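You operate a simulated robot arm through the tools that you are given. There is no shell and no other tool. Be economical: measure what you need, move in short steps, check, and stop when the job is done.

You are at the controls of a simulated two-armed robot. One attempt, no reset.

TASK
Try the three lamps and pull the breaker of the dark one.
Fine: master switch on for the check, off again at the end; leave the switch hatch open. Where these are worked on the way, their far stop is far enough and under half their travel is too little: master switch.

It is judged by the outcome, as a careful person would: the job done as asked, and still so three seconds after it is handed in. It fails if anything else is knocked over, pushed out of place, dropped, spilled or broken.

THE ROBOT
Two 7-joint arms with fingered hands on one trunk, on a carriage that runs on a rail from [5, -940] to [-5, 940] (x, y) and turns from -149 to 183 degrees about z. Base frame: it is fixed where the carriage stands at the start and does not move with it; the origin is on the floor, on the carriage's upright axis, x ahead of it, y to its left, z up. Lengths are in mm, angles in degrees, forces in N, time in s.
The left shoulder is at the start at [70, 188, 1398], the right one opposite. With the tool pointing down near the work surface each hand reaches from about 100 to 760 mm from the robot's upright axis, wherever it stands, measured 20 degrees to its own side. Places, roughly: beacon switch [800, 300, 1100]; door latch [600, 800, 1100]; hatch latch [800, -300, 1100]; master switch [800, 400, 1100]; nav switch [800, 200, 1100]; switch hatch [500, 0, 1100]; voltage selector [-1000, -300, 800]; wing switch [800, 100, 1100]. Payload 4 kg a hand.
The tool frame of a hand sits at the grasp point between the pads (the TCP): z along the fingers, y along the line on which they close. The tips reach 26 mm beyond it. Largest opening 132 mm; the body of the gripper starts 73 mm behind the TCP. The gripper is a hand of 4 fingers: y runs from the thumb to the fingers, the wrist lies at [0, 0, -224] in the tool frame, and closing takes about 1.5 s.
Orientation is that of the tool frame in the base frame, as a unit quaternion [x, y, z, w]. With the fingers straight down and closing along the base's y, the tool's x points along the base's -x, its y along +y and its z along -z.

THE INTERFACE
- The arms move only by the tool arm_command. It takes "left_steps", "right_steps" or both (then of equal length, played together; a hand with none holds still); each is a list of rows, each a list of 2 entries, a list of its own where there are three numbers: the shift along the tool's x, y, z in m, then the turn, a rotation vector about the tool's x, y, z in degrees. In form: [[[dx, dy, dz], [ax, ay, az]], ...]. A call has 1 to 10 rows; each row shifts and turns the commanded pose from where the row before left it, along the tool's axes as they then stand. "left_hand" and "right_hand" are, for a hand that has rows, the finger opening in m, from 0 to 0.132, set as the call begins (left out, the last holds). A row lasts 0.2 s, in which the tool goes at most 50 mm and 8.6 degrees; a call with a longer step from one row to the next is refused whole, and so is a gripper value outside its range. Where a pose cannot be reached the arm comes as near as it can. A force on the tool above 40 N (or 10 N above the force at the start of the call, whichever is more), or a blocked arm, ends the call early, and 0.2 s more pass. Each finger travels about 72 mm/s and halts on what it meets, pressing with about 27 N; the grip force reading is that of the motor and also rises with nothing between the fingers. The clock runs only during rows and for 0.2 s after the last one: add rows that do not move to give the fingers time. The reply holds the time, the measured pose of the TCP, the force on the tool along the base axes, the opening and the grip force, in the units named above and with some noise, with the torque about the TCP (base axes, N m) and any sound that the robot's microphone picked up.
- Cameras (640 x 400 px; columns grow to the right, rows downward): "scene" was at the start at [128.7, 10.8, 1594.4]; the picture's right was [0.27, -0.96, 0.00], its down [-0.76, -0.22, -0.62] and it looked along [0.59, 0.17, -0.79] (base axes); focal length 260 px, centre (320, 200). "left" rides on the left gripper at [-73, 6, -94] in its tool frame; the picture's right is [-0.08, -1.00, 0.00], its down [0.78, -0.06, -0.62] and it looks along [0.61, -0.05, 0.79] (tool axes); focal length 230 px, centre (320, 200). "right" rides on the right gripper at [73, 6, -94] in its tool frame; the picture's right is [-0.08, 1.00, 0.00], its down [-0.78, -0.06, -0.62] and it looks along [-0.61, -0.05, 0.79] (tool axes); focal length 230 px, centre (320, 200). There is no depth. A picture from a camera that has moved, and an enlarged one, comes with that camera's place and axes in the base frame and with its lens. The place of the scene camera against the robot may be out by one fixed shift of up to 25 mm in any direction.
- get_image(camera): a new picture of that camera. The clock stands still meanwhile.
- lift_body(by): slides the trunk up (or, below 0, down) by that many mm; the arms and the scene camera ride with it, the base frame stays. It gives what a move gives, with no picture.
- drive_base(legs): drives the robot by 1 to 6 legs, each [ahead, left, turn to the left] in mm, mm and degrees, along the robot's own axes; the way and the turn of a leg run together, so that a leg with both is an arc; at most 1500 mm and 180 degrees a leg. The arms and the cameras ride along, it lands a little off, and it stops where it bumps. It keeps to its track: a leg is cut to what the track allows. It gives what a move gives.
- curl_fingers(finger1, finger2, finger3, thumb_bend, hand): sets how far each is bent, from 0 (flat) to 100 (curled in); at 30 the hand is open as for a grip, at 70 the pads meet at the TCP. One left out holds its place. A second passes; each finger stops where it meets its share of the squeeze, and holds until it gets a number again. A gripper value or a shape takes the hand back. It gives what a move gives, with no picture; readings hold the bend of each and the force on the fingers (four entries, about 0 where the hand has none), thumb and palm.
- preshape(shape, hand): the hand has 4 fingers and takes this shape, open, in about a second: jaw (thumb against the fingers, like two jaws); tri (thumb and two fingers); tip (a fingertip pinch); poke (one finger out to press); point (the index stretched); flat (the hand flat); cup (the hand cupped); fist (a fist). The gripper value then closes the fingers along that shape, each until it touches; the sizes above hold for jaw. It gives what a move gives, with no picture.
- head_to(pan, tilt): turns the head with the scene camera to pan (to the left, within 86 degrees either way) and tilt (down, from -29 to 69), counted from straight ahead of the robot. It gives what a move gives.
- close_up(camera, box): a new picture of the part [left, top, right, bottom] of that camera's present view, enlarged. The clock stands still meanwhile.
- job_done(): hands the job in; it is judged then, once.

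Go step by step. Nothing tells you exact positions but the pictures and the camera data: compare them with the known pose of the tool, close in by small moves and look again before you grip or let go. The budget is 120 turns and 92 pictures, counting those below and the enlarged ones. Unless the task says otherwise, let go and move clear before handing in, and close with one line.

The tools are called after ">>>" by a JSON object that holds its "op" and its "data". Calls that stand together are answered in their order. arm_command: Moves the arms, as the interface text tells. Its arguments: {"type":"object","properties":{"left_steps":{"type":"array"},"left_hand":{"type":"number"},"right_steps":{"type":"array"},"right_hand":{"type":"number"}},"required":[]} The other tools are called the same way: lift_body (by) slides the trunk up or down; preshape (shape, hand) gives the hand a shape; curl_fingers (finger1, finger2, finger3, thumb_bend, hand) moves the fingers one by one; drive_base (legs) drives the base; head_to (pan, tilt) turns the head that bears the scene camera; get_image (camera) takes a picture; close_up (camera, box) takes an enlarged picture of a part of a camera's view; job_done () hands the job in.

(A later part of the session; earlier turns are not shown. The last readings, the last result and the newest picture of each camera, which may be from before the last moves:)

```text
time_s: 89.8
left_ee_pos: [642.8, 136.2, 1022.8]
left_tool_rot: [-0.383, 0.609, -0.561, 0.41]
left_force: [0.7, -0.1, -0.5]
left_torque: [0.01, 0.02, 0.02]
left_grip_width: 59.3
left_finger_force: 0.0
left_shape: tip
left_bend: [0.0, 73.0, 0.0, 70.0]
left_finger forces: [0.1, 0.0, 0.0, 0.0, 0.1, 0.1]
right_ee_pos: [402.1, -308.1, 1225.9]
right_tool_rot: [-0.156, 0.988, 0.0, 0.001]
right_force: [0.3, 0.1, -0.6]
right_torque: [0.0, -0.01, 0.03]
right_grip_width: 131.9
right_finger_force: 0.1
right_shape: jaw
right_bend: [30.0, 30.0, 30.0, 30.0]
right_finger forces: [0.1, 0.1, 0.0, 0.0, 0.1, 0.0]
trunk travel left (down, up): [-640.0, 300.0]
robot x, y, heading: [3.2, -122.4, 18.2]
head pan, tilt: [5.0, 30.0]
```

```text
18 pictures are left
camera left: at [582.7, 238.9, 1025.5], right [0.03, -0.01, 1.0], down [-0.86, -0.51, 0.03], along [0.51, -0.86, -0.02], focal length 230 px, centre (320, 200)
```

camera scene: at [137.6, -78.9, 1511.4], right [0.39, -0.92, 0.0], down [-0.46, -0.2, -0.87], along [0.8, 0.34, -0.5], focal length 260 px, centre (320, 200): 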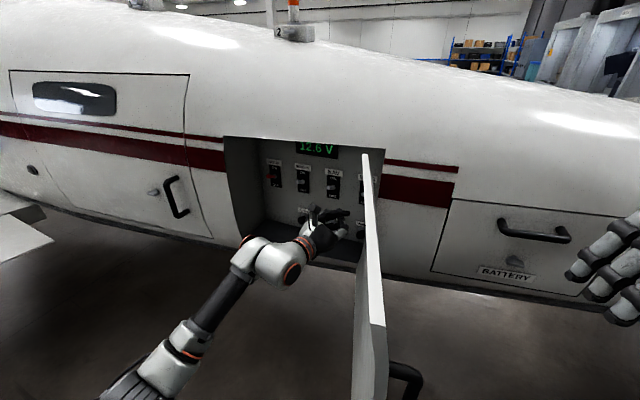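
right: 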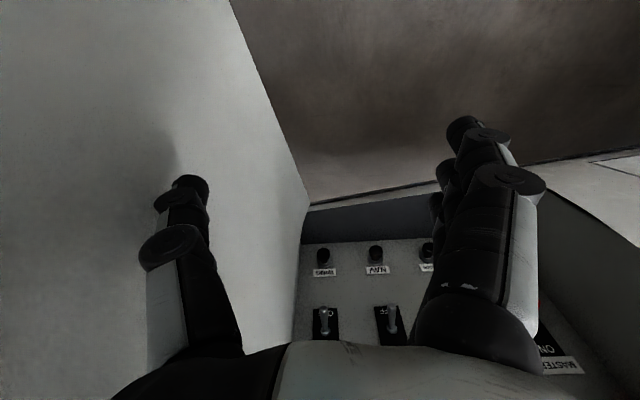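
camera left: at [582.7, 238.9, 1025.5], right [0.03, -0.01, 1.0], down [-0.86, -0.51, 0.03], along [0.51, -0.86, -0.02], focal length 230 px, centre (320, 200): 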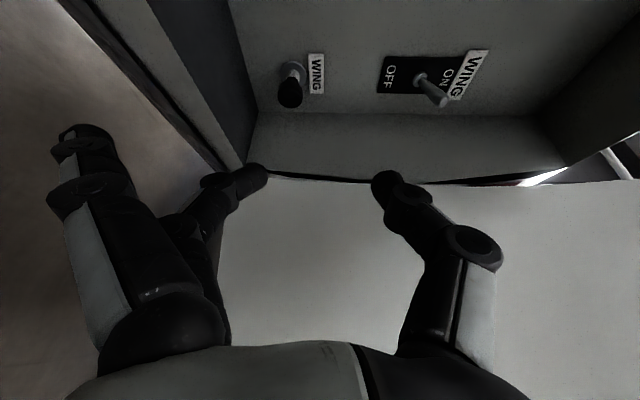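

Palm-up roll works, and this view puts the knob at about z≈987 (lower than I thought), with the floor at z≈931. I'll set jaw shape, reduce yaw and pitch the hand down a bit so the finger knuckles clear the floor.

>>> {"op": "preshape", "data": {"hand": "left", "shape": "jaw"}}

>>> {"op": "arm_command", "data": {"left_steps": [[[0, 0, -0.01], [0, -7, 0]], [[0, 0, 0], [0, -7, 0]], [[0, 0, 0], [-7, 0, 0]], [[0, 0, 0], [-7, 0, 0]], [[0, 0, 0], [-6, 0, 0]], [[0, 0, 0], [0, 0, 0]]], "left_hand": 0.05}}

>>> {"op": "curl_fingers", "data": {"hand": "left", "finger1": 62, "finger2": 62, "finger3": 62, "thumb_bend": 52}}

>>> {"op": "get_image", "data": {"camera": "left"}}

```text
time_s: 90.7
left_ee_pos: [642.5, 135.6, 1023.2]
left_tool_rot: [-0.383, 0.609, -0.56, 0.412]
left_force: [-0.4, 0.3, 0.1]
left_torque: [0.01, -0.04, 0.02]
left_grip_width: 131.9
left_finger_force: 0.0
left_shape: jaw
left_bend: [30.0, 30.0, 30.0, 30.0]
left_finger forces: [0.0, 0.1, 0.0, 0.0, 0.0, 0.1]
right_ee_pos: [402.0, -307.7, 1226.6]
right_tool_rot: [-0.157, 0.988, 0.0, 0.0]
right_force: [0.2, 0.5, 0.6]
right_torque: [0.02, -0.03, -0.01]
right_grip_width: 132.0
right_finger_force: 0.0
right_shape: jaw
right_bend: [30.0, 30.0, 30.0, 30.0]
right_finger forces: [0.1, 0.0, 0.0, 0.1, 0.0, 0.0]
trunk travel left (down, up): [-640.0, 300.0]
robot x, y, heading: [1.2, -118.1, 18.0]
head pan, tilt: [5.0, 30.0]
```

```text
time_s: 92.1
left_ee_pos: [633.2, 140.0, 1023.5]
left_tool_rot: [-0.526, 0.634, -0.405, 0.397]
left_force: [-0.1, 0.3, 1.3]
left_torque: [0.0, 0.01, -0.02]
left_grip_width: 50.6
left_finger_force: 0.1
left_shape: jaw
left_bend: [73.0, 73.0, 73.0, 70.0]
left_finger forces: [0.0, 0.0, 0.1, 0.1, 0.1, 0.0]
right_ee_pos: [401.7, -308.1, 1226.0]
right_tool_rot: [-0.157, 0.988, 0.0, 0.001]
right_force: [0.0, -0.2, 0.7]
right_torque: [-0.03, 0.03, -0.05]
right_grip_width: 131.8
right_finger_force: 0.1
right_shape: jaw
right_bend: [30.0, 30.0, 30.0, 30.0]
right_finger forces: [0.1, 0.0, 0.0, 0.0, 0.0, 0.0]
trunk travel left (down, up): [-640.0, 300.0]
robot x, y, heading: [1.4, -118.4, 18.3]
head pan, tilt: [5.0, 30.0]
```

```text
time_s: 93.1
left_ee_pos: [634.0, 140.0, 1024.2]
left_tool_rot: [-0.525, 0.634, -0.406, 0.397]
left_force: [-0.7, -0.4, 0.4]
left_torque: [-0.01, 0.01, 0.03]
left_grip_width: 48.1
left_finger_force: 0.1
left_shape: fingers
left_bend: [62.0, 62.0, 62.0, 52.0]
left_finger forces: [0.0, 0.0, 0.1, 0.0, 0.0, 0.0]
right_ee_pos: [401.0, -307.0, 1225.9]
right_tool_rot: [-0.157, 0.988, 0.0, 0.0]
right_force: [0.0, 0.0, -0.5]
right_torque: [0.0, -0.01, 0.0]
right_grip_width: 131.9
right_finger_force: 0.0
right_shape: jaw
right_bend: [30.0, 30.0, 30.0, 30.0]
right_finger forces: [0.0, 0.1, 0.0, 0.1, 0.1, 0.1]
trunk travel left (down, up): [-640.0, 300.0]
robot x, y, heading: [2.9, -120.7, 17.8]
head pan, tilt: [5.0, 30.0]
```

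```text
17 pictures are left
camera left: at [554.4, 222.0, 1056.6], right [0.35, -0.04, 0.93], down [-0.66, -0.72, 0.22], along [0.67, -0.69, -0.28], focal length 230 px, centre (320, 200)
```

left: 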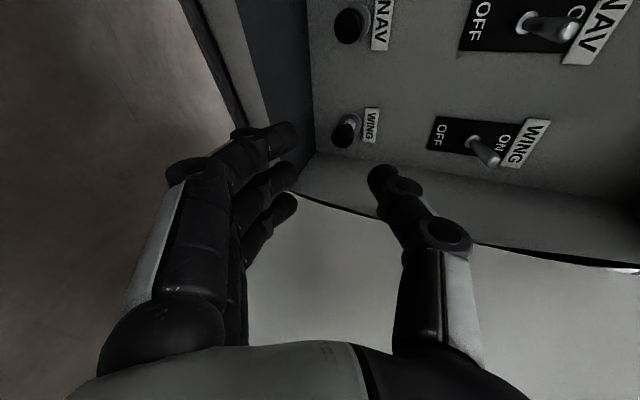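

The view is good: the knob is at about (798, 95, 989). I add 7° more pitch and go to a stand-off in front of the knob.

>>> {"op": "arm_command", "data": {"left_steps": [[[0, 0, 0], [-7, 0, 0]], [[0.0077, -0.0073, 0.029], [0, 0, 0]], [[0.0077, -0.0073, 0.029], [0, 0, 0]], [[0.0077, -0.0073, 0.029], [0, 0, 0]], [[0.0077, -0.0073, 0.029], [0, 0, 0]], [[0, 0, 0], [0, 0, 0]]]}}

>>> {"op": "get_image", "data": {"camera": "left"}}

```text
time_s: 94.5
left_ee_pos: [744.3, 95.6, 993.7]
left_tool_rot: [-0.548, 0.658, -0.366, 0.364]
left_force: [-0.8, -1.2, 0.1]
left_torque: [-0.02, 0.0, 0.0]
left_grip_width: 48.2
left_finger_force: 0.2
left_shape: fingers
left_bend: [62.0, 62.0, 62.0, 52.0]
left_finger forces: [0.0, 0.0, 0.0, 0.1, 0.0, 0.0]
right_ee_pos: [400.6, -307.4, 1226.8]
right_tool_rot: [-0.157, 0.988, 0.0, 0.001]
right_force: [0.3, 0.3, 0.2]
right_torque: [-0.04, -0.04, 0.02]
right_grip_width: 131.7
right_finger_force: 0.1
right_shape: jaw
right_bend: [30.0, 30.0, 30.0, 30.0]
right_finger forces: [0.0, 0.0, 0.0, 0.0, 0.0, 0.0]
trunk travel left (down, up): [-640.0, 300.0]
robot x, y, heading: [-0.5, -118.4, 17.7]
head pan, tilt: [5.0, 30.0]
```

```text
16 pictures are left
camera left: at [669.6, 175.9, 1036.9], right [0.46, -0.05, 0.88], down [-0.62, -0.73, 0.28], along [0.63, -0.68, -0.37], focal length 230 px, centre (320, 200)
```

left: 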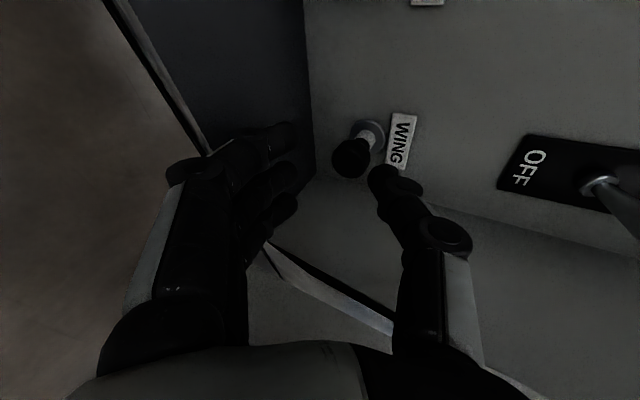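

The WING knob now seems to show a white stem behind it, so an earlier pull may have worked. Let me zoom.

>>> {"op": "close_up", "data": {"camera": "left", "box": [300, 90, 460, 190]}}

>>> {"op": "close_up", "data": {"camera": "scene", "box": [240, 130, 400, 260]}}

```text
4.00 times, centred on (380, 140) of left
camera zoom: at [669.6, 175.9, 1036.9], right [0.46, -0.05, 0.88], down [-0.62, -0.73, 0.28], along [0.63, -0.68, -0.37], focal length 920 px, centre (80, 440)
```

zoom: 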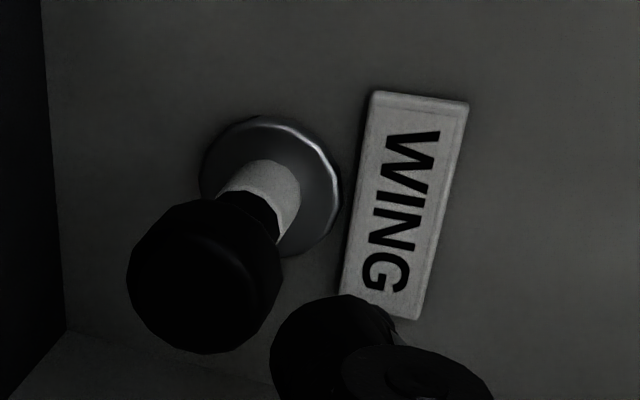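

```text
3.08 times, centred on (320, 195) of scene
camera zoom: at [137.0, -78.6, 1391.4], right [0.39, -0.92, 0.0], down [-0.46, -0.2, -0.87], along [0.8, 0.34, -0.5], focal length 799 px, centre (320, 215)
```

zoom: 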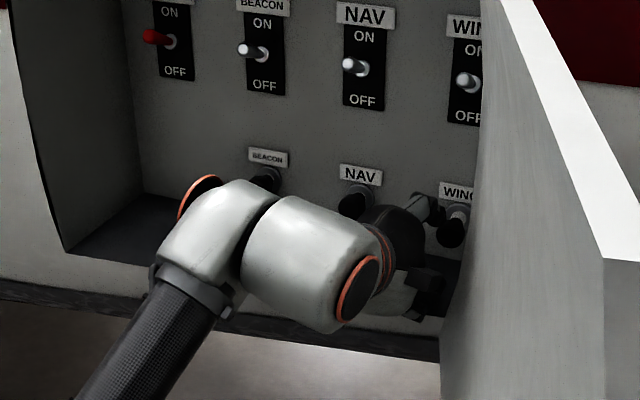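

The white band shows: the WING breaker did come out about 13 mm. To be sure it is fully out I'll pull once more, this time hooking behind its mushroom head.

>>> {"op": "curl_fingers", "data": {"hand": "left", "thumb_bend": 57}}

>>> {"op": "arm_command", "data": {"left_steps": [[[-0.006, -0.0165, -0.004], [0, 0, 0]], [[0, 0, 0.015], [0, 0, 0]], [[0, 0, 0.015], [0, 0, 0]], [[0, 0, 0.015], [0, 0, 0]], [[0, 0, 0], [0, 0, 0]]]}}

>>> {"op": "get_image", "data": {"camera": "left"}}

```text
time_s: 95.5
left_ee_pos: [745.3, 95.1, 992.6]
left_tool_rot: [-0.549, 0.657, -0.366, 0.364]
left_force: [1.1, -0.4, 0.1]
left_torque: [0.0, 0.01, -0.01]
left_grip_width: 42.5
left_finger_force: 0.1
left_shape: fingers
left_bend: [62.0, 62.0, 62.0, 56.0]
left_finger forces: [0.1, 0.0, 0.0, 0.1, 0.1, 0.1]
right_ee_pos: [402.4, -308.2, 1226.1]
right_tool_rot: [-0.157, 0.988, 0.0, 0.0]
right_force: [-0.1, -0.1, -1.1]
right_torque: [-0.02, -0.02, 0.0]
right_grip_width: 131.8
right_finger_force: 0.1
right_shape: jaw
right_bend: [30.0, 30.0, 30.0, 30.0]
right_finger forces: [0.1, 0.0, 0.1, 0.0, 0.0, 0.0]
trunk travel left (down, up): [-640.0, 300.0]
robot x, y, heading: [2.9, -121.0, 18.1]
head pan, tilt: [5.0, 30.0]
```

```text
time_s: 96.7
left_ee_pos: [789.2, 95.5, 990.3]
left_tool_rot: [-0.549, 0.657, -0.365, 0.365]
left_force: [0.4, 0.3, -0.2]
left_torque: [-0.03, -0.05, -0.01]
left_grip_width: 42.7
left_finger_force: 0.0
left_shape: fingers
left_bend: [62.0, 62.0, 62.0, 56.0]
left_finger forces: [0.0, 0.0, 0.0, 0.1, 0.1, 0.0]
right_ee_pos: [401.6, -306.8, 1226.9]
right_tool_rot: [-0.157, 0.988, 0.0, 0.0]
right_force: [-0.9, 1.7, 0.1]
right_torque: [0.01, -0.02, 0.02]
right_grip_width: 131.9
right_finger_force: 0.0
right_shape: jaw
right_bend: [30.0, 30.0, 30.0, 30.0]
right_finger forces: [0.0, 0.0, 0.0, 0.0, 0.0, 0.0]
trunk travel left (down, up): [-640.0, 300.0]
robot x, y, heading: [0.7, -118.3, 18.1]
head pan, tilt: [5.0, 30.0]
```

```text
13 pictures are left
camera left: at [714.2, 176.2, 1033.3], right [0.46, -0.05, 0.88], down [-0.62, -0.73, 0.28], along [0.63, -0.68, -0.37], focal length 230 px, centre (320, 200)
```

left: 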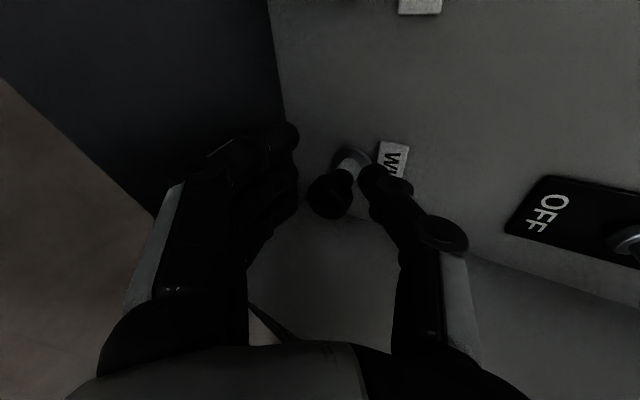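

Well placed around the neck. Close and pull.

>>> {"op": "curl_fingers", "data": {"hand": "left", "finger1": 80, "finger2": 80, "finger3": 80, "thumb_bend": 80}}

>>> {"op": "arm_command", "data": {"left_steps": [[[0.001, 0.003, -0.006], [0, 0, 0]], [[0.001, 0.003, -0.006], [0, 0, 0]], [[0, 0, 0], [0, 0, 0]]]}}

>>> {"op": "close_up", "data": {"camera": "left", "box": [240, 90, 480, 240]}}

```text
time_s: 97.7
left_ee_pos: [788.6, 97.4, 990.3]
left_tool_rot: [-0.549, 0.657, -0.367, 0.365]
left_force: [7.6, 8.5, 8.5]
left_torque: [-0.03, -0.29, 0.22]
left_grip_width: 14.3
left_finger_force: 18.7
left_shape: fingers
left_bend: [80.0, 74.0, 70.0, 67.0]
left_finger forces: [0.0, 7.3, 8.4, 0.0, 22.4, 0.0]
right_ee_pos: [402.8, -306.6, 1226.3]
right_tool_rot: [-0.157, 0.988, -0.001, 0.0]
right_force: [-0.8, -0.1, 0.0]
right_torque: [-0.04, 0.02, 0.01]
right_grip_width: 132.1
right_finger_force: 0.0
right_shape: jaw
right_bend: [30.0, 30.0, 30.0, 30.0]
right_finger forces: [0.0, 0.0, 0.0, 0.0, 0.1, 0.1]
trunk travel left (down, up): [-640.0, 300.0]
robot x, y, heading: [0.3, -121.4, 18.1]
head pan, tilt: [5.0, 30.0]
```

```text
time_s: 98.5
left_ee_pos: [772.8, 98.6, 991.9]
left_tool_rot: [-0.548, 0.657, -0.368, 0.365]
left_force: [1.9, 16.1, 19.5]
left_torque: [-0.22, -0.64, 0.53]
left_grip_width: 12.4
left_finger_force: 14.5
left_shape: fingers
left_bend: [80.0, 77.0, 73.0, 69.0]
left_finger forces: [0.1, 0.0, 0.0, 0.0, 28.1, 0.0]
right_ee_pos: [399.8, -304.8, 1227.7]
right_tool_rot: [-0.157, 0.988, -0.001, 0.001]
right_force: [0.6, 0.3, 0.0]
right_torque: [0.0, 0.01, 0.0]
right_grip_width: 132.0
right_finger_force: 0.1
right_shape: jaw
right_bend: [30.0, 30.0, 30.0, 30.0]
right_finger forces: [0.0, 0.0, 0.0, 0.0, 0.0, 0.0]
trunk travel left (down, up): [-640.0, 300.0]
robot x, y, heading: [0.6, -118.0, 18.1]
head pan, tilt: [5.0, 30.0]
```

```text
2.67 times, centred on (360, 165) of left
camera zoom: at [698.2, 178.7, 1035.4], right [0.46, -0.05, 0.89], down [-0.62, -0.73, 0.28], along [0.64, -0.68, -0.37], focal length 614 px, centre (213, 293)
```

zoom: 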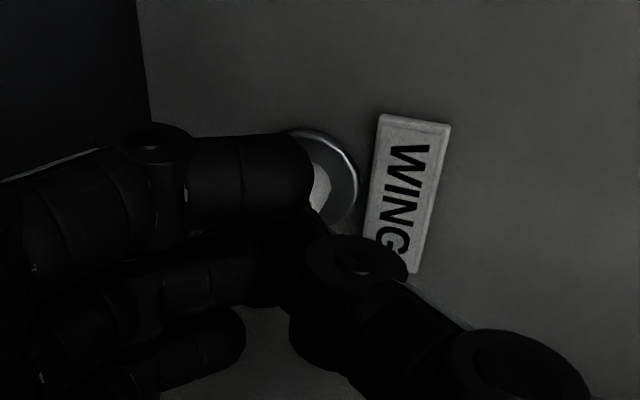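

I release gently, back off, and check how far out the breaker is.

>>> {"op": "curl_fingers", "data": {"hand": "left", "finger1": 50, "finger2": 50, "finger3": 50, "thumb_bend": 45}}

>>> {"op": "arm_command", "data": {"left_steps": [[[0, 0, -0.025], [0, 0, 0]], [[0, 0, -0.025], [0, 0, 0]], [[0, 0, -0.02], [0, 0, 0]], [[0, 0, 0], [0, 0, 0]]]}}

>>> {"op": "close_up", "data": {"camera": "left", "box": [270, 50, 510, 200]}}

```text
time_s: 99.5
left_ee_pos: [774.9, 96.6, 988.6]
left_tool_rot: [-0.548, 0.658, -0.366, 0.364]
left_force: [0.2, 0.1, -1.1]
left_torque: [0.0, 0.01, 0.0]
left_grip_width: 78.1
left_finger_force: 0.0
left_shape: fingers
left_bend: [50.0, 50.0, 50.0, 45.0]
left_finger forces: [0.0, 0.0, 0.0, 0.0, 0.1, 0.0]
right_ee_pos: [400.5, -307.1, 1225.8]
right_tool_rot: [-0.157, 0.988, 0.0, 0.001]
right_force: [-1.0, -0.4, -0.2]
right_torque: [-0.04, 0.02, 0.02]
right_grip_width: 131.9
right_finger_force: 0.1
right_shape: jaw
right_bend: [30.0, 30.0, 30.0, 30.0]
right_finger forces: [0.0, 0.0, 0.0, 0.0, 0.1, 0.1]
trunk travel left (down, up): [-640.0, 300.0]
robot x, y, heading: [2.0, -124.1, 18.1]
head pan, tilt: [5.0, 30.0]
```

```text
time_s: 100.5
left_ee_pos: [714.4, 101.4, 1021.1]
left_tool_rot: [-0.548, 0.657, -0.367, 0.365]
left_force: [0.0, -0.8, -0.2]
left_torque: [-0.02, -0.01, 0.01]
left_grip_width: 78.5
left_finger_force: 0.2
left_shape: fingers
left_bend: [50.0, 50.0, 50.0, 45.0]
left_finger forces: [0.1, 0.0, 0.0, 0.2, 0.0, 0.1]
right_ee_pos: [401.5, -307.6, 1226.9]
right_tool_rot: [-0.156, 0.988, 0.0, 0.0]
right_force: [-0.2, -0.4, -0.2]
right_torque: [-0.01, -0.01, -0.02]
right_grip_width: 132.1
right_finger_force: 0.1
right_shape: jaw
right_bend: [30.0, 30.0, 30.0, 30.0]
right_finger forces: [0.0, 0.0, 0.1, 0.0, 0.0, 0.0]
trunk travel left (down, up): [-640.0, 300.0]
robot x, y, heading: [-1.7, -118.4, 18.1]
head pan, tilt: [5.0, 30.0]
```

```text
2.67 times, centred on (390, 125) of left
camera zoom: at [639.3, 181.7, 1065.7], right [0.46, -0.05, 0.88], down [-0.62, -0.73, 0.28], along [0.63, -0.68, -0.37], focal length 614 px, centre (133, 400)
```

zoom: 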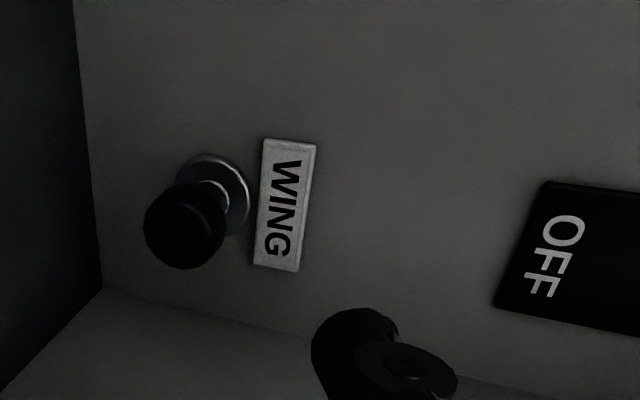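

The thumb sliding off the front pushed the knob back in, so I need a cleaner pull. I'll flatten the pitch to ~16°, centre the hand on the knob and go in along the tool axis.

>>> {"op": "curl_fingers", "data": {"hand": "left", "finger1": 61, "finger2": 61, "finger3": 61, "thumb_bend": 58}}

>>> {"op": "arm_command", "data": {"left_steps": [[[0, 0, 0], [6, 0, 0]], [[0, 0, 0], [6, 0, 0]], [[0, 0.0005, 0.022], [0, 0, 0]], [[0, 0.0005, 0.022], [0, 0, 0]], [[0, 0.0005, 0.022], [0, 0, 0]], [[0, 0, 0], [0, 0, 0]]]}}

>>> {"op": "get_image", "data": {"camera": "left"}}

```text
time_s: 101.5
left_ee_pos: [714.2, 101.1, 1023.3]
left_tool_rot: [-0.549, 0.657, -0.366, 0.364]
left_force: [0.5, 0.2, -0.9]
left_torque: [-0.01, 0.0, -0.05]
left_grip_width: 43.0
left_finger_force: 0.0
left_shape: fingers
left_bend: [61.0, 61.0, 61.0, 57.0]
left_finger forces: [0.1, 0.1, 0.0, 0.1, 0.0, 0.1]
right_ee_pos: [401.2, -307.9, 1226.6]
right_tool_rot: [-0.158, 0.987, 0.0, 0.0]
right_force: [0.4, -0.8, 0.0]
right_torque: [0.0, -0.03, 0.03]
right_grip_width: 131.9
right_finger_force: 0.2
right_shape: jaw
right_bend: [30.0, 30.0, 30.0, 30.0]
right_finger forces: [0.1, 0.0, 0.0, 0.1, 0.0, 0.0]
trunk travel left (down, up): [-640.0, 300.0]
robot x, y, heading: [0.2, -120.3, 18.1]
head pan, tilt: [5.0, 30.0]
```

```text
time_s: 102.9
left_ee_pos: [776.9, 94.9, 1002.3]
left_tool_rot: [-0.507, 0.616, -0.433, 0.419]
left_force: [-0.7, 0.2, 0.3]
left_torque: [0.03, -0.01, -0.02]
left_grip_width: 43.0
left_finger_force: 0.0
left_shape: fingers
left_bend: [61.0, 61.0, 61.0, 57.0]
left_finger forces: [0.1, 0.1, 0.0, 0.0, 0.0, 0.0]
right_ee_pos: [402.3, -307.2, 1226.9]
right_tool_rot: [-0.157, 0.988, 0.0, 0.0]
right_force: [1.3, -0.1, 0.0]
right_torque: [0.01, 0.0, -0.03]
right_grip_width: 131.9
right_finger_force: 0.0
right_shape: jaw
right_bend: [30.0, 30.0, 30.0, 30.0]
right_finger forces: [0.0, 0.1, 0.0, 0.0, 0.1, 0.0]
trunk travel left (down, up): [-640.0, 300.0]
robot x, y, heading: [1.9, -119.5, 18.0]
head pan, tilt: [5.0, 30.0]
```

```text
10 pictures are left
camera left: at [695.6, 177.6, 1026.6], right [0.27, -0.03, 0.96], down [-0.68, -0.72, 0.17], along [0.68, -0.7, -0.22], focal length 230 px, centre (320, 200)
```

left: 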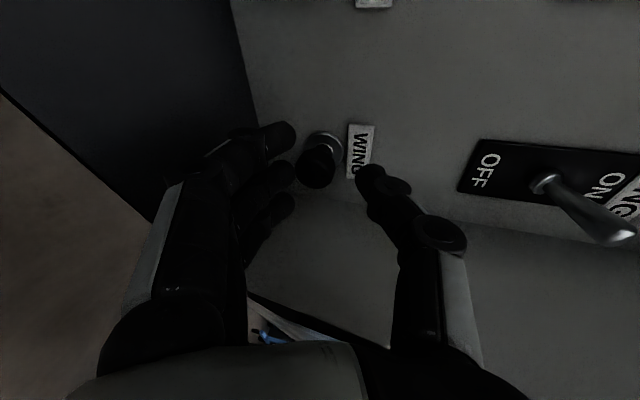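

The knob is centred. I slide the last 23 mm in and squeeze.

>>> {"op": "arm_command", "data": {"left_steps": [[[-0.001, 0.003, 0.0], [0, 0, 0]], [[-0.001, 0, 0.012], [0, 0, 0]], [[0, 0, 0.012], [0, 0, 0]], [[0, 0, 0], [0, 0, 0]]]}}

>>> {"op": "curl_fingers", "data": {"hand": "left", "finger1": 72, "finger2": 90, "finger3": 72, "thumb_bend": 90}}

>>> {"op": "close_up", "data": {"camera": "left", "box": [220, 90, 460, 240]}}

```text
time_s: 103.9
left_ee_pos: [799.1, 94.7, 991.7]
left_tool_rot: [-0.508, 0.616, -0.432, 0.42]
left_force: [0.9, 0.5, 0.4]
left_torque: [-0.01, 0.01, 0.0]
left_grip_width: 43.0
left_finger_force: 0.0
left_shape: fingers
left_bend: [61.0, 61.0, 61.0, 57.0]
left_finger forces: [0.0, 0.1, 0.0, 0.0, 0.0, 0.0]
right_ee_pos: [401.6, -307.2, 1226.7]
right_tool_rot: [-0.157, 0.988, 0.0, 0.0]
right_force: [0.7, 0.1, -0.7]
right_torque: [0.02, 0.0, -0.03]
right_grip_width: 131.6
right_finger_force: 0.0
right_shape: jaw
right_bend: [30.0, 30.0, 30.0, 30.0]
right_finger forces: [0.0, 0.0, 0.0, 0.0, 0.0, 0.1]
trunk travel left (down, up): [-640.0, 300.0]
robot x, y, heading: [0.5, -119.3, 17.9]
head pan, tilt: [5.0, 30.0]
```

```text
time_s: 104.9
left_ee_pos: [797.5, 96.5, 993.9]
left_tool_rot: [-0.508, 0.614, -0.433, 0.421]
left_force: [2.6, 13.2, 11.2]
left_torque: [-0.04, -0.27, 0.27]
left_grip_width: 11.1
left_finger_force: 23.9
left_shape: fingers
left_bend: [72.0, 70.0, 66.0, 77.0]
left_finger forces: [0.0, 7.0, 10.5, 0.1, 30.6, 0.0]
right_ee_pos: [401.9, -305.4, 1227.0]
right_tool_rot: [-0.157, 0.988, -0.001, 0.0]
right_force: [-0.7, -0.5, -0.3]
right_torque: [0.01, 0.01, 0.0]
right_grip_width: 131.9
right_finger_force: 0.1
right_shape: jaw
right_bend: [30.0, 30.0, 30.0, 30.0]
right_finger forces: [0.0, 0.0, 0.1, 0.0, 0.0, 0.0]
trunk travel left (down, up): [-640.0, 300.0]
robot x, y, heading: [-1.3, -127.7, 18.4]
head pan, tilt: [5.0, 30.0]
```

```text
2.67 times, centred on (340, 165) of left
camera zoom: at [716.7, 180.2, 1019.2], right [0.27, -0.03, 0.96], down [-0.68, -0.72, 0.17], along [0.69, -0.7, -0.21], focal length 614 px, centre (267, 293)
```

zoom: 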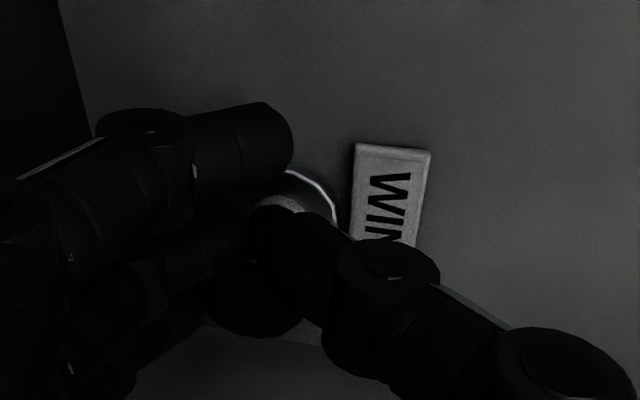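

The thumb has dropped onto the neck behind the head, with the white stem showing. I pull out gently.

>>> {"op": "arm_command", "data": {"left_steps": [[[0.0007, 0.0013, -0.0048], [0, 0, 0]], [[0.0007, 0.0013, -0.0048], [0, 0, 0]], [[0, 0, 0], [0, 0, 0]]]}}

>>> {"op": "close_up", "data": {"camera": "left", "box": [220, 90, 460, 240]}}

```text
time_s: 105.7
left_ee_pos: [788.3, 98.4, 994.6]
left_tool_rot: [-0.508, 0.615, -0.433, 0.42]
left_force: [2.5, 17.5, 11.5]
left_torque: [-0.05, -0.3, 0.36]
left_grip_width: 11.4
left_finger_force: 24.7
left_shape: fingers
left_bend: [72.0, 70.0, 66.0, 77.0]
left_finger forces: [0.1, 7.4, 10.2, 0.1, 32.8, 0.1]
right_ee_pos: [400.9, -304.6, 1227.4]
right_tool_rot: [-0.158, 0.987, -0.001, 0.0]
right_force: [-0.1, -0.9, 0.0]
right_torque: [0.01, 0.0, 0.0]
right_grip_width: 132.0
right_finger_force: 0.2
right_shape: jaw
right_bend: [30.0, 30.0, 30.0, 30.0]
right_finger forces: [0.0, 0.0, 0.0, 0.1, 0.0, 0.1]
trunk travel left (down, up): [-640.0, 300.0]
robot x, y, heading: [1.0, -120.5, 18.0]
head pan, tilt: [5.0, 30.0]
```

```text
2.67 times, centred on (340, 165) of left
camera zoom: at [706.9, 180.2, 1019.4], right [0.27, -0.03, 0.96], down [-0.68, -0.72, 0.17], along [0.68, -0.7, -0.21], focal length 614 px, centre (267, 293)
```

zoom: 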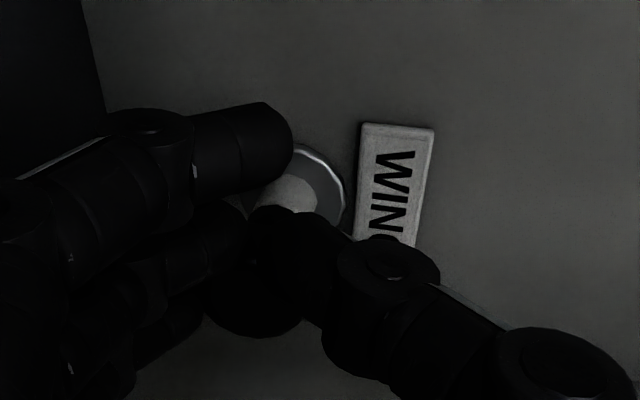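

The knob is moving with the hand, firmly held. I continue until it meets its stop.

>>> {"op": "arm_command", "data": {"left_steps": [[[0.0005, 0.001, -0.0038], [0, 0, 0]], [[0.0005, 0.001, -0.0038], [0, 0, 0]], [[0, 0, 0], [0, 0, 0]]]}}

```text
time_s: 106.5
left_ee_pos: [780.3, 98.8, 993.5]
left_tool_rot: [-0.509, 0.614, -0.434, 0.419]
left_force: [8.1, 22.8, 13.8]
left_torque: [0.02, -0.33, 0.6]
left_grip_width: 11.4
left_finger_force: 20.6
left_shape: fingers
left_bend: [72.0, 71.0, 69.0, 77.0]
left_finger forces: [0.1, 9.6, 4.9, 0.0, 27.4, 0.1]
right_ee_pos: [401.2, -305.6, 1227.6]
right_tool_rot: [-0.158, 0.987, -0.002, 0.001]
right_force: [-0.3, 0.6, 0.2]
right_torque: [-0.01, -0.03, -0.02]
right_grip_width: 131.7
right_finger_force: 0.0
right_shape: jaw
right_bend: [30.0, 30.0, 30.0, 30.0]
right_finger forces: [0.1, 0.0, 0.0, 0.0, 0.1, 0.0]
trunk travel left (down, up): [-640.0, 300.0]
robot x, y, heading: [0.6, -119.5, 18.1]
head pan, tilt: [5.0, 30.0]
```

The pull now meets resistance (8 N): the stop. I release and back straight out.

>>> {"op": "curl_fingers", "data": {"hand": "left", "finger1": 50, "finger2": 50, "finger3": 50, "thumb_bend": 42}}

>>> {"op": "arm_command", "data": {"left_steps": [[[0, 0, -0.025], [0, 0, 0]], [[0, 0, -0.025], [0, 0, 0]], [[0, 0, -0.025], [0, 0, 0]], [[0, 0, -0.02], [0, 0, 0]], [[0, 0, 0], [0, 0, 0]]]}}

>>> {"op": "close_up", "data": {"camera": "left", "box": [240, 40, 560, 240]}}

```text
time_s: 107.5
left_ee_pos: [781.2, 94.0, 994.2]
left_tool_rot: [-0.507, 0.616, -0.433, 0.42]
left_force: [-0.1, 0.8, -0.6]
left_torque: [0.02, -0.01, -0.01]
left_grip_width: 83.1
left_finger_force: 0.0
left_shape: fingers
left_bend: [50.0, 50.0, 50.0, 42.0]
left_finger forces: [0.0, 0.0, 0.1, 0.0, 0.1, 0.0]
right_ee_pos: [401.5, -307.6, 1226.1]
right_tool_rot: [-0.157, 0.988, 0.0, 0.0]
right_force: [-0.1, 0.0, -0.1]
right_torque: [0.03, 0.0, 0.02]
right_grip_width: 131.7
right_finger_force: 0.0
right_shape: jaw
right_bend: [30.0, 30.0, 30.0, 30.0]
right_finger forces: [0.0, 0.1, 0.1, 0.0, 0.0, 0.1]
trunk travel left (down, up): [-640.0, 300.0]
robot x, y, heading: [-2.0, -120.9, 18.2]
head pan, tilt: [5.0, 30.0]
```

```text
time_s: 108.7
left_ee_pos: [691.4, 103.9, 1019.5]
left_tool_rot: [-0.508, 0.615, -0.433, 0.42]
left_force: [-0.6, 0.5, -0.3]
left_torque: [0.02, 0.01, 0.03]
left_grip_width: 83.0
left_finger_force: 0.0
left_shape: fingers
left_bend: [50.0, 50.0, 50.0, 42.0]
left_finger forces: [0.0, 0.0, 0.0, 0.0, 0.0, 0.1]
right_ee_pos: [401.3, -308.1, 1225.7]
right_tool_rot: [-0.158, 0.987, 0.0, 0.0]
right_force: [0.1, -0.2, -0.7]
right_torque: [0.01, -0.02, -0.05]
right_grip_width: 132.2
right_finger_force: 0.1
right_shape: jaw
right_bend: [30.0, 30.0, 30.0, 30.0]
right_finger forces: [0.0, 0.1, 0.1, 0.0, 0.0, 0.0]
trunk travel left (down, up): [-640.0, 300.0]
robot x, y, heading: [0.6, -118.8, 18.2]
head pan, tilt: [5.0, 30.0]
```

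```text
2.00 times, centred on (400, 140) of left
camera zoom: at [609.8, 187.2, 1044.3], right [0.27, -0.03, 0.96], down [-0.68, -0.72, 0.17], along [0.68, -0.7, -0.22], focal length 460 px, centre (160, 320)
```

zoom: 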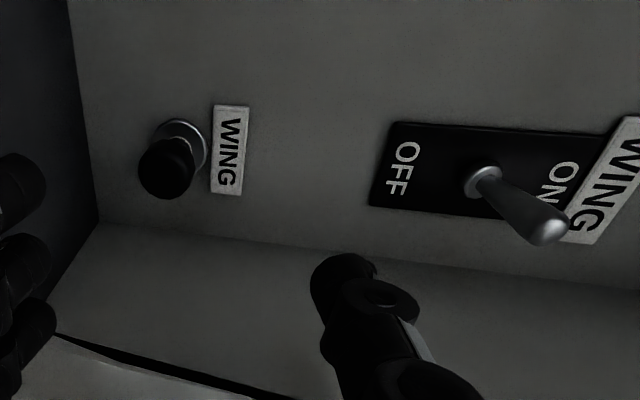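

The knob went back in when the curled fingers opened against it. I'll repeat the same grasp, but this time keep pulling until the fingers slip off outward completely before opening.

>>> {"op": "arm_command", "data": {"left_steps": [[[0, 0, 0.025], [0, 0, 0]], [[0, 0, 0.025], [0, 0, 0]], [[0, 0, 0.025], [0, 0, 0]], [[0, 0, 0.015], [0, 0, 0]], [[0, 0, 0], [0, 0, 0]]]}}

>>> {"op": "curl_fingers", "data": {"hand": "left", "finger1": 61, "finger2": 61, "finger3": 61, "thumb_bend": 57}}

```text
time_s: 109.9
left_ee_pos: [776.2, 95.1, 995.8]
left_tool_rot: [-0.507, 0.616, -0.433, 0.42]
left_force: [-0.1, 0.7, -0.4]
left_torque: [-0.02, 0.01, -0.01]
left_grip_width: 83.2
left_finger_force: 0.0
left_shape: fingers
left_bend: [50.0, 50.0, 50.0, 42.0]
left_finger forces: [0.0, 0.0, 0.1, 0.0, 0.1, 0.0]
right_ee_pos: [401.2, -306.8, 1226.6]
right_tool_rot: [-0.157, 0.988, 0.0, 0.0]
right_force: [0.2, 1.0, 0.7]
right_torque: [-0.01, -0.02, 0.03]
right_grip_width: 131.7
right_finger_force: 0.0
right_shape: jaw
right_bend: [30.0, 30.0, 30.0, 30.0]
right_finger forces: [0.0, 0.1, 0.0, 0.1, 0.0, 0.0]
trunk travel left (down, up): [-640.0, 300.0]
robot x, y, heading: [0.2, -120.0, 18.3]
head pan, tilt: [5.0, 30.0]
```

```text
time_s: 110.9
left_ee_pos: [777.0, 95.6, 994.7]
left_tool_rot: [-0.508, 0.615, -0.433, 0.42]
left_force: [0.3, 0.3, -0.4]
left_torque: [0.0, 0.0, 0.0]
left_grip_width: 44.1
left_finger_force: 0.0
left_shape: fingers
left_bend: [61.0, 61.0, 61.0, 56.0]
left_finger forces: [0.0, 0.0, 0.1, 0.0, 0.0, 0.1]
right_ee_pos: [402.5, -307.6, 1226.8]
right_tool_rot: [-0.157, 0.988, 0.001, 0.0]
right_force: [1.2, -0.1, -0.1]
right_torque: [0.02, 0.03, -0.02]
right_grip_width: 131.9
right_finger_force: 0.1
right_shape: jaw
right_bend: [30.0, 30.0, 30.0, 30.0]
right_finger forces: [0.1, 0.1, 0.0, 0.0, 0.1, 0.0]
trunk travel left (down, up): [-640.0, 300.0]
robot x, y, heading: [-0.9, -122.0, 18.2]
head pan, tilt: [5.0, 30.0]
```

>>> {"op": "arm_command", "data": {"left_steps": [[[-0.0011, -0.0015, 0.011], [0, 0, 0]], [[-0.0011, -0.0015, 0.011], [0, 0, 0]], [[0, 0, 0], [0, 0, 0]]]}}

>>> {"op": "curl_fingers", "data": {"hand": "left", "finger1": 72, "finger2": 90, "finger3": 72, "thumb_bend": 90}}

>>> {"op": "arm_command", "data": {"left_steps": [[[0.0007, 0.0013, -0.0048], [0, 0, 0]], [[0.0007, 0.0013, -0.0048], [0, 0, 0]], [[0.0007, 0.0013, -0.0048], [0, 0, 0]], [[0.0007, 0.0013, -0.0048], [0, 0, 0]]]}}

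```text
time_s: 111.7
left_ee_pos: [798.8, 94.0, 993.3]
left_tool_rot: [-0.507, 0.616, -0.432, 0.42]
left_force: [0.4, 0.1, 0.1]
left_torque: [-0.02, 0.01, 0.0]
left_grip_width: 44.2
left_finger_force: 0.0
left_shape: fingers
left_bend: [61.0, 61.0, 61.0, 56.0]
left_finger forces: [0.0, 0.1, 0.0, 0.0, 0.0, 0.0]
right_ee_pos: [401.1, -308.6, 1226.8]
right_tool_rot: [-0.158, 0.987, 0.0, -0.001]
right_force: [0.1, -0.1, 0.9]
right_torque: [-0.02, 0.02, -0.03]
right_grip_width: 131.6
right_finger_force: 0.0
right_shape: jaw
right_bend: [30.0, 30.0, 30.0, 30.0]
right_finger forces: [0.0, 0.1, 0.0, 0.0, 0.0, 0.0]
trunk travel left (down, up): [-640.0, 300.0]
robot x, y, heading: [1.8, -119.6, 18.6]
head pan, tilt: [5.0, 30.0]
```

```text
time_s: 112.7
left_ee_pos: [798.0, 95.3, 993.8]
left_tool_rot: [-0.508, 0.614, -0.434, 0.42]
left_force: [2.6, 9.2, 9.1]
left_torque: [-0.13, -0.16, 0.2]
left_grip_width: 11.8
left_finger_force: 25.0
left_shape: fingers
left_bend: [72.0, 69.0, 67.0, 76.0]
left_finger forces: [0.0, 7.7, 12.5, 0.1, 29.5, 0.0]
right_ee_pos: [400.9, -305.5, 1226.7]
right_tool_rot: [-0.158, 0.987, -0.001, 0.001]
right_force: [-0.5, 0.1, 0.1]
right_torque: [0.01, -0.03, -0.01]
right_grip_width: 131.8
right_finger_force: 0.1
right_shape: jaw
right_bend: [30.0, 30.0, 30.0, 30.0]
right_finger forces: [0.0, 0.0, 0.0, 0.1, 0.1, 0.1]
trunk travel left (down, up): [-640.0, 300.0]
robot x, y, heading: [5.9, -120.8, 18.0]
head pan, tilt: [5.0, 30.0]
```

```text
time_s: 113.7
left_ee_pos: [777.1, 89.9, 989.3]
left_tool_rot: [-0.507, 0.618, -0.432, 0.417]
left_force: [1.1, 0.5, 1.1]
left_torque: [-0.02, 0.07, -0.01]
left_grip_width: 12.2
left_finger_force: 0.1
left_shape: fingers
left_bend: [72.0, 70.0, 72.0, 87.0]
left_finger forces: [0.0, 0.0, 0.1, 0.1, 0.0, 0.0]
right_ee_pos: [401.2, -308.3, 1226.2]
right_tool_rot: [-0.157, 0.988, 0.0, 0.001]
right_force: [-1.2, -0.3, -0.2]
right_torque: [0.0, 0.01, 0.0]
right_grip_width: 131.8
right_finger_force: 0.1
right_shape: jaw
right_bend: [30.0, 30.0, 30.0, 30.0]
right_finger forces: [0.0, 0.0, 0.1, 0.0, 0.0, 0.1]
trunk travel left (down, up): [-640.0, 300.0]
robot x, y, heading: [2.7, -120.7, 18.2]
head pan, tilt: [5.0, 30.0]
```

The fingers slipped off at the stop, and all forces are zero. I back straight out still closed and then look.

>>> {"op": "arm_command", "data": {"left_steps": [[[0.003, 0.006, -0.024], [0, 0, 0]], [[0.003, 0.006, -0.024], [0, 0, 0]], [[0.002, 0, -0.024], [0, 0, 0]], [[0, 0, -0.02], [0, 0, 0]], [[0, 0, 0], [0, 0, 0]]]}}

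>>> {"op": "close_up", "data": {"camera": "left", "box": [240, 40, 480, 190]}}

```text
time_s: 114.9
left_ee_pos: [686.9, 97.3, 1004.8]
left_tool_rot: [-0.508, 0.617, -0.432, 0.418]
left_force: [0.6, 0.6, 0.2]
left_torque: [-0.02, 0.0, -0.02]
left_grip_width: 13.6
left_finger_force: 0.1
left_shape: fingers
left_bend: [72.0, 70.0, 72.0, 88.0]
left_finger forces: [0.1, 0.0, 0.1, 0.0, 0.0, 0.1]
right_ee_pos: [402.1, -308.4, 1227.3]
right_tool_rot: [-0.157, 0.988, 0.0, -0.001]
right_force: [0.3, 0.1, 0.3]
right_torque: [0.03, 0.01, 0.0]
right_grip_width: 131.8
right_finger_force: 0.1
right_shape: jaw
right_bend: [30.0, 30.0, 30.0, 30.0]
right_finger forces: [0.1, 0.1, 0.1, 0.1, 0.1, 0.1]
trunk travel left (down, up): [-640.0, 300.0]
robot x, y, heading: [-0.8, -123.0, 18.0]
head pan, tilt: [5.0, 30.0]
```

```text
2.67 times, centred on (360, 115) of left
camera zoom: at [605.6, 180.1, 1029.7], right [0.27, -0.03, 0.96], down [-0.68, -0.72, 0.17], along [0.68, -0.7, -0.22], focal length 614 px, centre (213, 427)
```

zoom: 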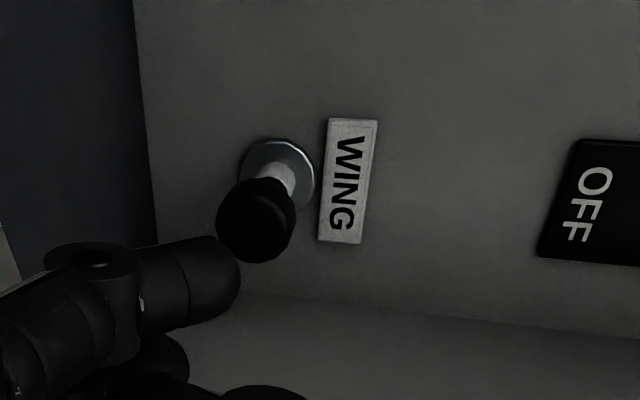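

The white band shows: the WING breaker is out and stays out, so I leave it alone. Next is MASTER off: I retreat, level and roll the hand back upright, outside the bay.

>>> {"op": "arm_command", "data": {"left_steps": [[[0, 0, -0.03], [0, 0, 0]], [[0, 0, -0.03], [0, 0, 0]], [[0, 0, -0.03], [8, 0, 0]], [[0, 0, 0], [8, 0, 0]], [[0, 0, 0], [0, 0, 8]], [[0, 0, 0], [0, 0, 8]], [[0, 0, 0], [0, 0, 8]], [[0, 0, 0], [0, 0, 8]], [[0, 0, 0], [0, 0, 8]], [[0, 0, 0], [0, 0, 8]]]}}

>>> {"op": "arm_command", "data": {"left_steps": [[[0, 0, 0], [0, 0, 8]], [[0, 0, 0], [0, 0, 8]], [[0, 0, 0], [0, 0, 8]], [[0, 0, 0], [0, 0, 8]], [[0, 0, 0], [0, 0, 8]], [[0, 0, 0], [0, 0, 0]]]}}

>>> {"op": "preshape", "data": {"hand": "left", "shape": "jaw"}}

>>> {"op": "lift_body", "data": {"by": 180}}

```text
time_s: 117.1
left_ee_pos: [601.5, 107.6, 1030.1]
left_tool_rot: [-0.181, 0.683, -0.271, 0.654]
left_force: [0.4, 0.1, 0.1]
left_torque: [0.02, -0.01, -0.03]
left_grip_width: 15.4
left_finger_force: 0.0
left_shape: fingers
left_bend: [72.0, 70.0, 72.0, 89.0]
left_finger forces: [0.1, 0.0, 0.0, 0.0, 0.1, 0.1]
left hand out of reach, approached as far as the arm can: row 3
right_ee_pos: [402.2, -308.3, 1227.0]
right_tool_rot: [-0.157, 0.988, 0.0, -0.001]
right_force: [-0.4, 0.1, -1.5]
right_torque: [-0.01, 0.03, 0.01]
right_grip_width: 131.8
right_finger_force: 0.1
right_shape: jaw
right_bend: [30.0, 30.0, 30.0, 30.0]
right_finger forces: [0.1, 0.0, 0.0, 0.1, 0.0, 0.0]
trunk travel left (down, up): [-640.0, 300.0]
robot x, y, heading: [-0.0, -122.0, 18.0]
head pan, tilt: [5.0, 30.0]
```

```text
time_s: 118.5
left_ee_pos: [600.4, 107.7, 1029.0]
left_tool_rot: [0.063, 0.704, -0.033, 0.707]
left_force: [-0.1, -0.4, 0.5]
left_torque: [0.01, 0.0, -0.03]
left_grip_width: 16.0
left_finger_force: 0.0
left_shape: fingers
left_bend: [72.0, 70.0, 72.0, 90.0]
left_finger forces: [0.0, 0.0, 0.0, 0.1, 0.1, 0.0]
right_ee_pos: [402.6, -309.2, 1226.2]
right_tool_rot: [-0.157, 0.988, 0.001, 0.0]
right_force: [-0.3, -0.4, -0.3]
right_torque: [0.03, -0.02, 0.01]
right_grip_width: 131.8
right_finger_force: 0.0
right_shape: jaw
right_bend: [30.0, 30.0, 30.0, 30.0]
right_finger forces: [0.0, 0.0, 0.0, 0.0, 0.0, 0.0]
trunk travel left (down, up): [-640.0, 300.0]
robot x, y, heading: [3.3, -122.4, 18.0]
head pan, tilt: [5.0, 30.0]
```

```text
time_s: 119.4
left_ee_pos: [600.0, 107.6, 1028.6]
left_tool_rot: [0.061, 0.704, -0.032, 0.707]
left_force: [0.4, -0.6, 0.8]
left_torque: [-0.02, 0.01, 0.01]
left_grip_width: 132.1
left_finger_force: 0.0
left_shape: jaw
left_bend: [30.0, 30.0, 30.0, 30.0]
left_finger forces: [0.1, 0.0, 0.1, 0.1, 0.0, 0.0]
right_ee_pos: [402.8, -308.3, 1226.7]
right_tool_rot: [-0.157, 0.988, 0.001, 0.001]
right_force: [0.3, -1.2, -0.4]
right_torque: [0.0, -0.01, -0.02]
right_grip_width: 132.0
right_finger_force: 0.0
right_shape: jaw
right_bend: [30.0, 30.0, 30.0, 30.0]
right_finger forces: [0.1, 0.0, 0.1, 0.0, 0.1, 0.1]
trunk travel left (down, up): [-640.0, 300.0]
robot x, y, heading: [0.3, -117.8, 18.1]
head pan, tilt: [5.0, 30.0]
```

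```text
time_s: 121.4
left_ee_pos: [600.8, 108.8, 1209.4]
left_tool_rot: [0.064, 0.704, -0.033, 0.707]
left_force: [0.4, 0.4, 0.1]
left_torque: [0.01, 0.02, 0.01]
left_grip_width: 131.8
left_finger_force: 0.0
left_shape: jaw
left_bend: [30.0, 30.0, 30.0, 30.0]
left_finger forces: [0.0, 0.0, 0.0, 0.1, 0.0, 0.0]
right_ee_pos: [402.6, -307.0, 1406.5]
right_tool_rot: [-0.157, 0.988, 0.0, 0.001]
right_force: [-0.2, 0.6, -0.3]
right_torque: [0.02, 0.01, -0.03]
right_grip_width: 131.9
right_finger_force: 0.1
right_shape: jaw
right_bend: [30.0, 30.0, 30.0, 30.0]
right_finger forces: [0.1, 0.0, 0.0, 0.1, 0.1, 0.1]
trunk travel left (down, up): [-820.0, 120.0]
robot x, y, heading: [-2.2, -119.1, 18.0]
head pan, tilt: [5.0, 30.0]
```

Now across to MASTER above lever height, with the jaw closed and yawed left.

>>> {"op": "arm_command", "data": {"left_steps": [[[0, 0.038, 0.002], [0, 0, 0]], [[0, 0.038, 0.002], [0, 0, 0]], [[0, 0.038, 0.002], [-5, 0, 0]], [[0, 0.038, 0.002], [-6, 0, 0]], [[0, 0.038, 0.005], [-6, 0, 0]], [[0, 0.036, 0.008], [-6, 0, 0]], [[0, 0.03, 0.02], [-6, 0, 0]], [[0, 0, 0], [-6, 0, 0]], [[0, 0, 0], [0, 0, 0]]], "left_hand": 0}}

>>> {"op": "get_image", "data": {"camera": "left"}}

```text
time_s: 123.4
left_ee_pos: [615.5, 436.3, 1218.2]
left_tool_rot: [-0.128, 0.675, 0.248, 0.683]
left_force: [0.5, 0.3, -0.1]
left_torque: [-0.02, -0.01, -0.02]
left_grip_width: 0.0
left_finger_force: 27.1
left_shape: jaw
left_bend: [68.0, 58.0, 68.0, 66.0]
left_finger forces: [0.1, 0.1, 0.1, 0.0, 0.1, 0.0]
left hand out of reach, approached as far as the arm can: row 8
right_ee_pos: [401.3, -306.3, 1407.3]
right_tool_rot: [-0.158, 0.987, -0.001, 0.0]
right_force: [0.0, 0.4, -0.1]
right_torque: [-0.01, -0.02, -0.01]
right_grip_width: 131.7
right_finger_force: 0.0
right_shape: jaw
right_bend: [30.0, 30.0, 30.0, 30.0]
right_finger forces: [0.1, 0.1, 0.0, 0.0, 0.0, 0.1]
trunk travel left (down, up): [-820.0, 120.0]
robot x, y, heading: [3.8, -121.5, 18.2]
head pan, tilt: [5.0, 30.0]
stopped in row 9 (left hand): the arm was blocked; the commanded pose is now the measured one
```

```text
5 pictures are left
camera left: at [534.5, 382.5, 1284.6], right [0.51, -0.86, -0.08], down [-0.53, -0.24, -0.82], along [0.68, 0.46, -0.57], focal length 230 px, centre (320, 200)
```

left: 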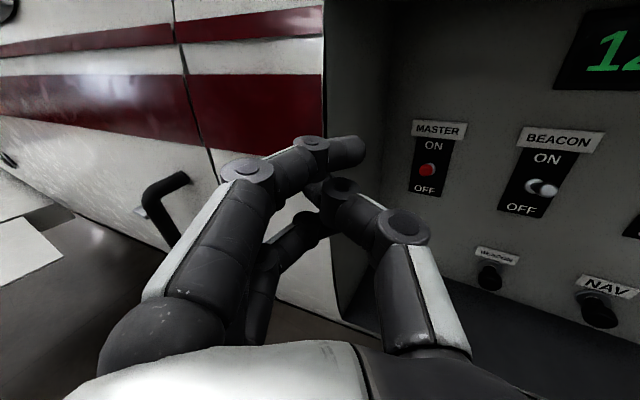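

MASTER is at (830, 406, 1135) and the hand is a bit too far left. I shift right and forward to the front of the bay and take out the roll.

>>> {"op": "arm_command", "data": {"left_steps": [[[-0.002, -0.033, 0.009], [0, 0, 0]], [[-0.002, -0.033, 0.009], [3, 0, -4]], [[-0.002, -0.033, 0.01], [0, 0, -4]], [[0, 0, 0], [0, 0, 0]]]}}

```text
time_s: 124.6
left_ee_pos: [670.3, 423.9, 1210.1]
left_tool_rot: [-0.142, 0.666, 0.232, 0.695]
left_force: [-0.6, -0.2, 0.5]
left_torque: [-0.01, -0.02, -0.01]
left_grip_width: 0.0
left_finger_force: 26.2
left_shape: jaw
left_bend: [68.0, 58.0, 68.0, 66.0]
left_finger forces: [0.2, 0.1, 0.1, 0.0, 0.0, 0.0]
left hand out of reach, approached as far as the arm can: row 3
right_ee_pos: [402.3, -306.6, 1406.4]
right_tool_rot: [-0.157, 0.988, 0.0, 0.0]
right_force: [0.9, -0.4, 0.0]
right_torque: [-0.05, 0.02, 0.02]
right_grip_width: 131.9
right_finger_force: 0.0
right_shape: jaw
right_bend: [30.0, 30.0, 30.0, 30.0]
right_finger forces: [0.0, 0.1, 0.0, 0.0, 0.0, 0.1]
trunk travel left (down, up): [-820.0, 120.0]
robot x, y, heading: [2.4, -120.6, 18.3]
head pan, tilt: [5.0, 30.0]
stopped in row 4 (left hand): the arm was blocked; the commanded pose is now the measured one
```

I'm near a wrist limit again, so I reduce the yaw, shift right, and trade arm height for trunk height.

>>> {"op": "arm_command", "data": {"left_steps": [[[0.014, -0.017, -0.01], [5, 0, 0]], [[0.014, -0.017, -0.01], [4, 0, 0]], [[0.014, -0.017, -0.01], [0, 0, -3]], [[0, 0, 0], [0, 0, 0]]]}}

>>> {"op": "lift_body", "data": {"by": 48}}

```text
time_s: 125.6
left_ee_pos: [666.6, 367.6, 1159.4]
left_tool_rot: [-0.105, 0.68, 0.158, 0.708]
left_force: [0.5, -0.1, -0.9]
left_torque: [-0.03, 0.0, 0.02]
left_grip_width: 0.0
left_finger_force: 26.6
left_shape: jaw
left_bend: [68.0, 58.0, 68.0, 66.0]
left_finger forces: [0.1, 0.0, 0.0, 0.1, 0.0, 0.0]
right_ee_pos: [401.6, -306.7, 1407.6]
right_tool_rot: [-0.157, 0.988, 0.0, 0.0]
right_force: [1.1, -0.1, -0.5]
right_torque: [0.01, 0.01, 0.03]
right_grip_width: 132.1
right_finger_force: 0.1
right_shape: jaw
right_bend: [30.0, 30.0, 30.0, 30.0]
right_finger forces: [0.0, 0.0, 0.0, 0.1, 0.0, 0.0]
trunk travel left (down, up): [-820.0, 120.0]
robot x, y, heading: [2.2, -121.9, 18.1]
head pan, tilt: [5.0, 30.0]
```

```text
time_s: 126.5
left_ee_pos: [668.2, 368.7, 1207.8]
left_tool_rot: [-0.104, 0.68, 0.158, 0.708]
left_force: [0.0, -0.4, 0.5]
left_torque: [0.0, 0.0, 0.01]
left_grip_width: 0.0
left_finger_force: 26.3
left_shape: jaw
left_bend: [68.0, 58.0, 68.0, 66.0]
left_finger forces: [0.1, 0.0, 0.0, 0.1, 0.1, 0.0]
right_ee_pos: [402.3, -307.7, 1454.2]
right_tool_rot: [-0.157, 0.988, 0.0, 0.0]
right_force: [0.9, 0.1, 0.3]
right_torque: [0.0, -0.04, 0.01]
right_grip_width: 132.2
right_finger_force: 0.0
right_shape: jaw
right_bend: [30.0, 30.0, 30.0, 30.0]
right_finger forces: [0.0, 0.1, 0.0, 0.1, 0.0, 0.0]
trunk travel left (down, up): [-868.0, 72.0]
robot x, y, heading: [-1.9, -123.3, 18.0]
head pan, tilt: [5.0, 30.0]
```

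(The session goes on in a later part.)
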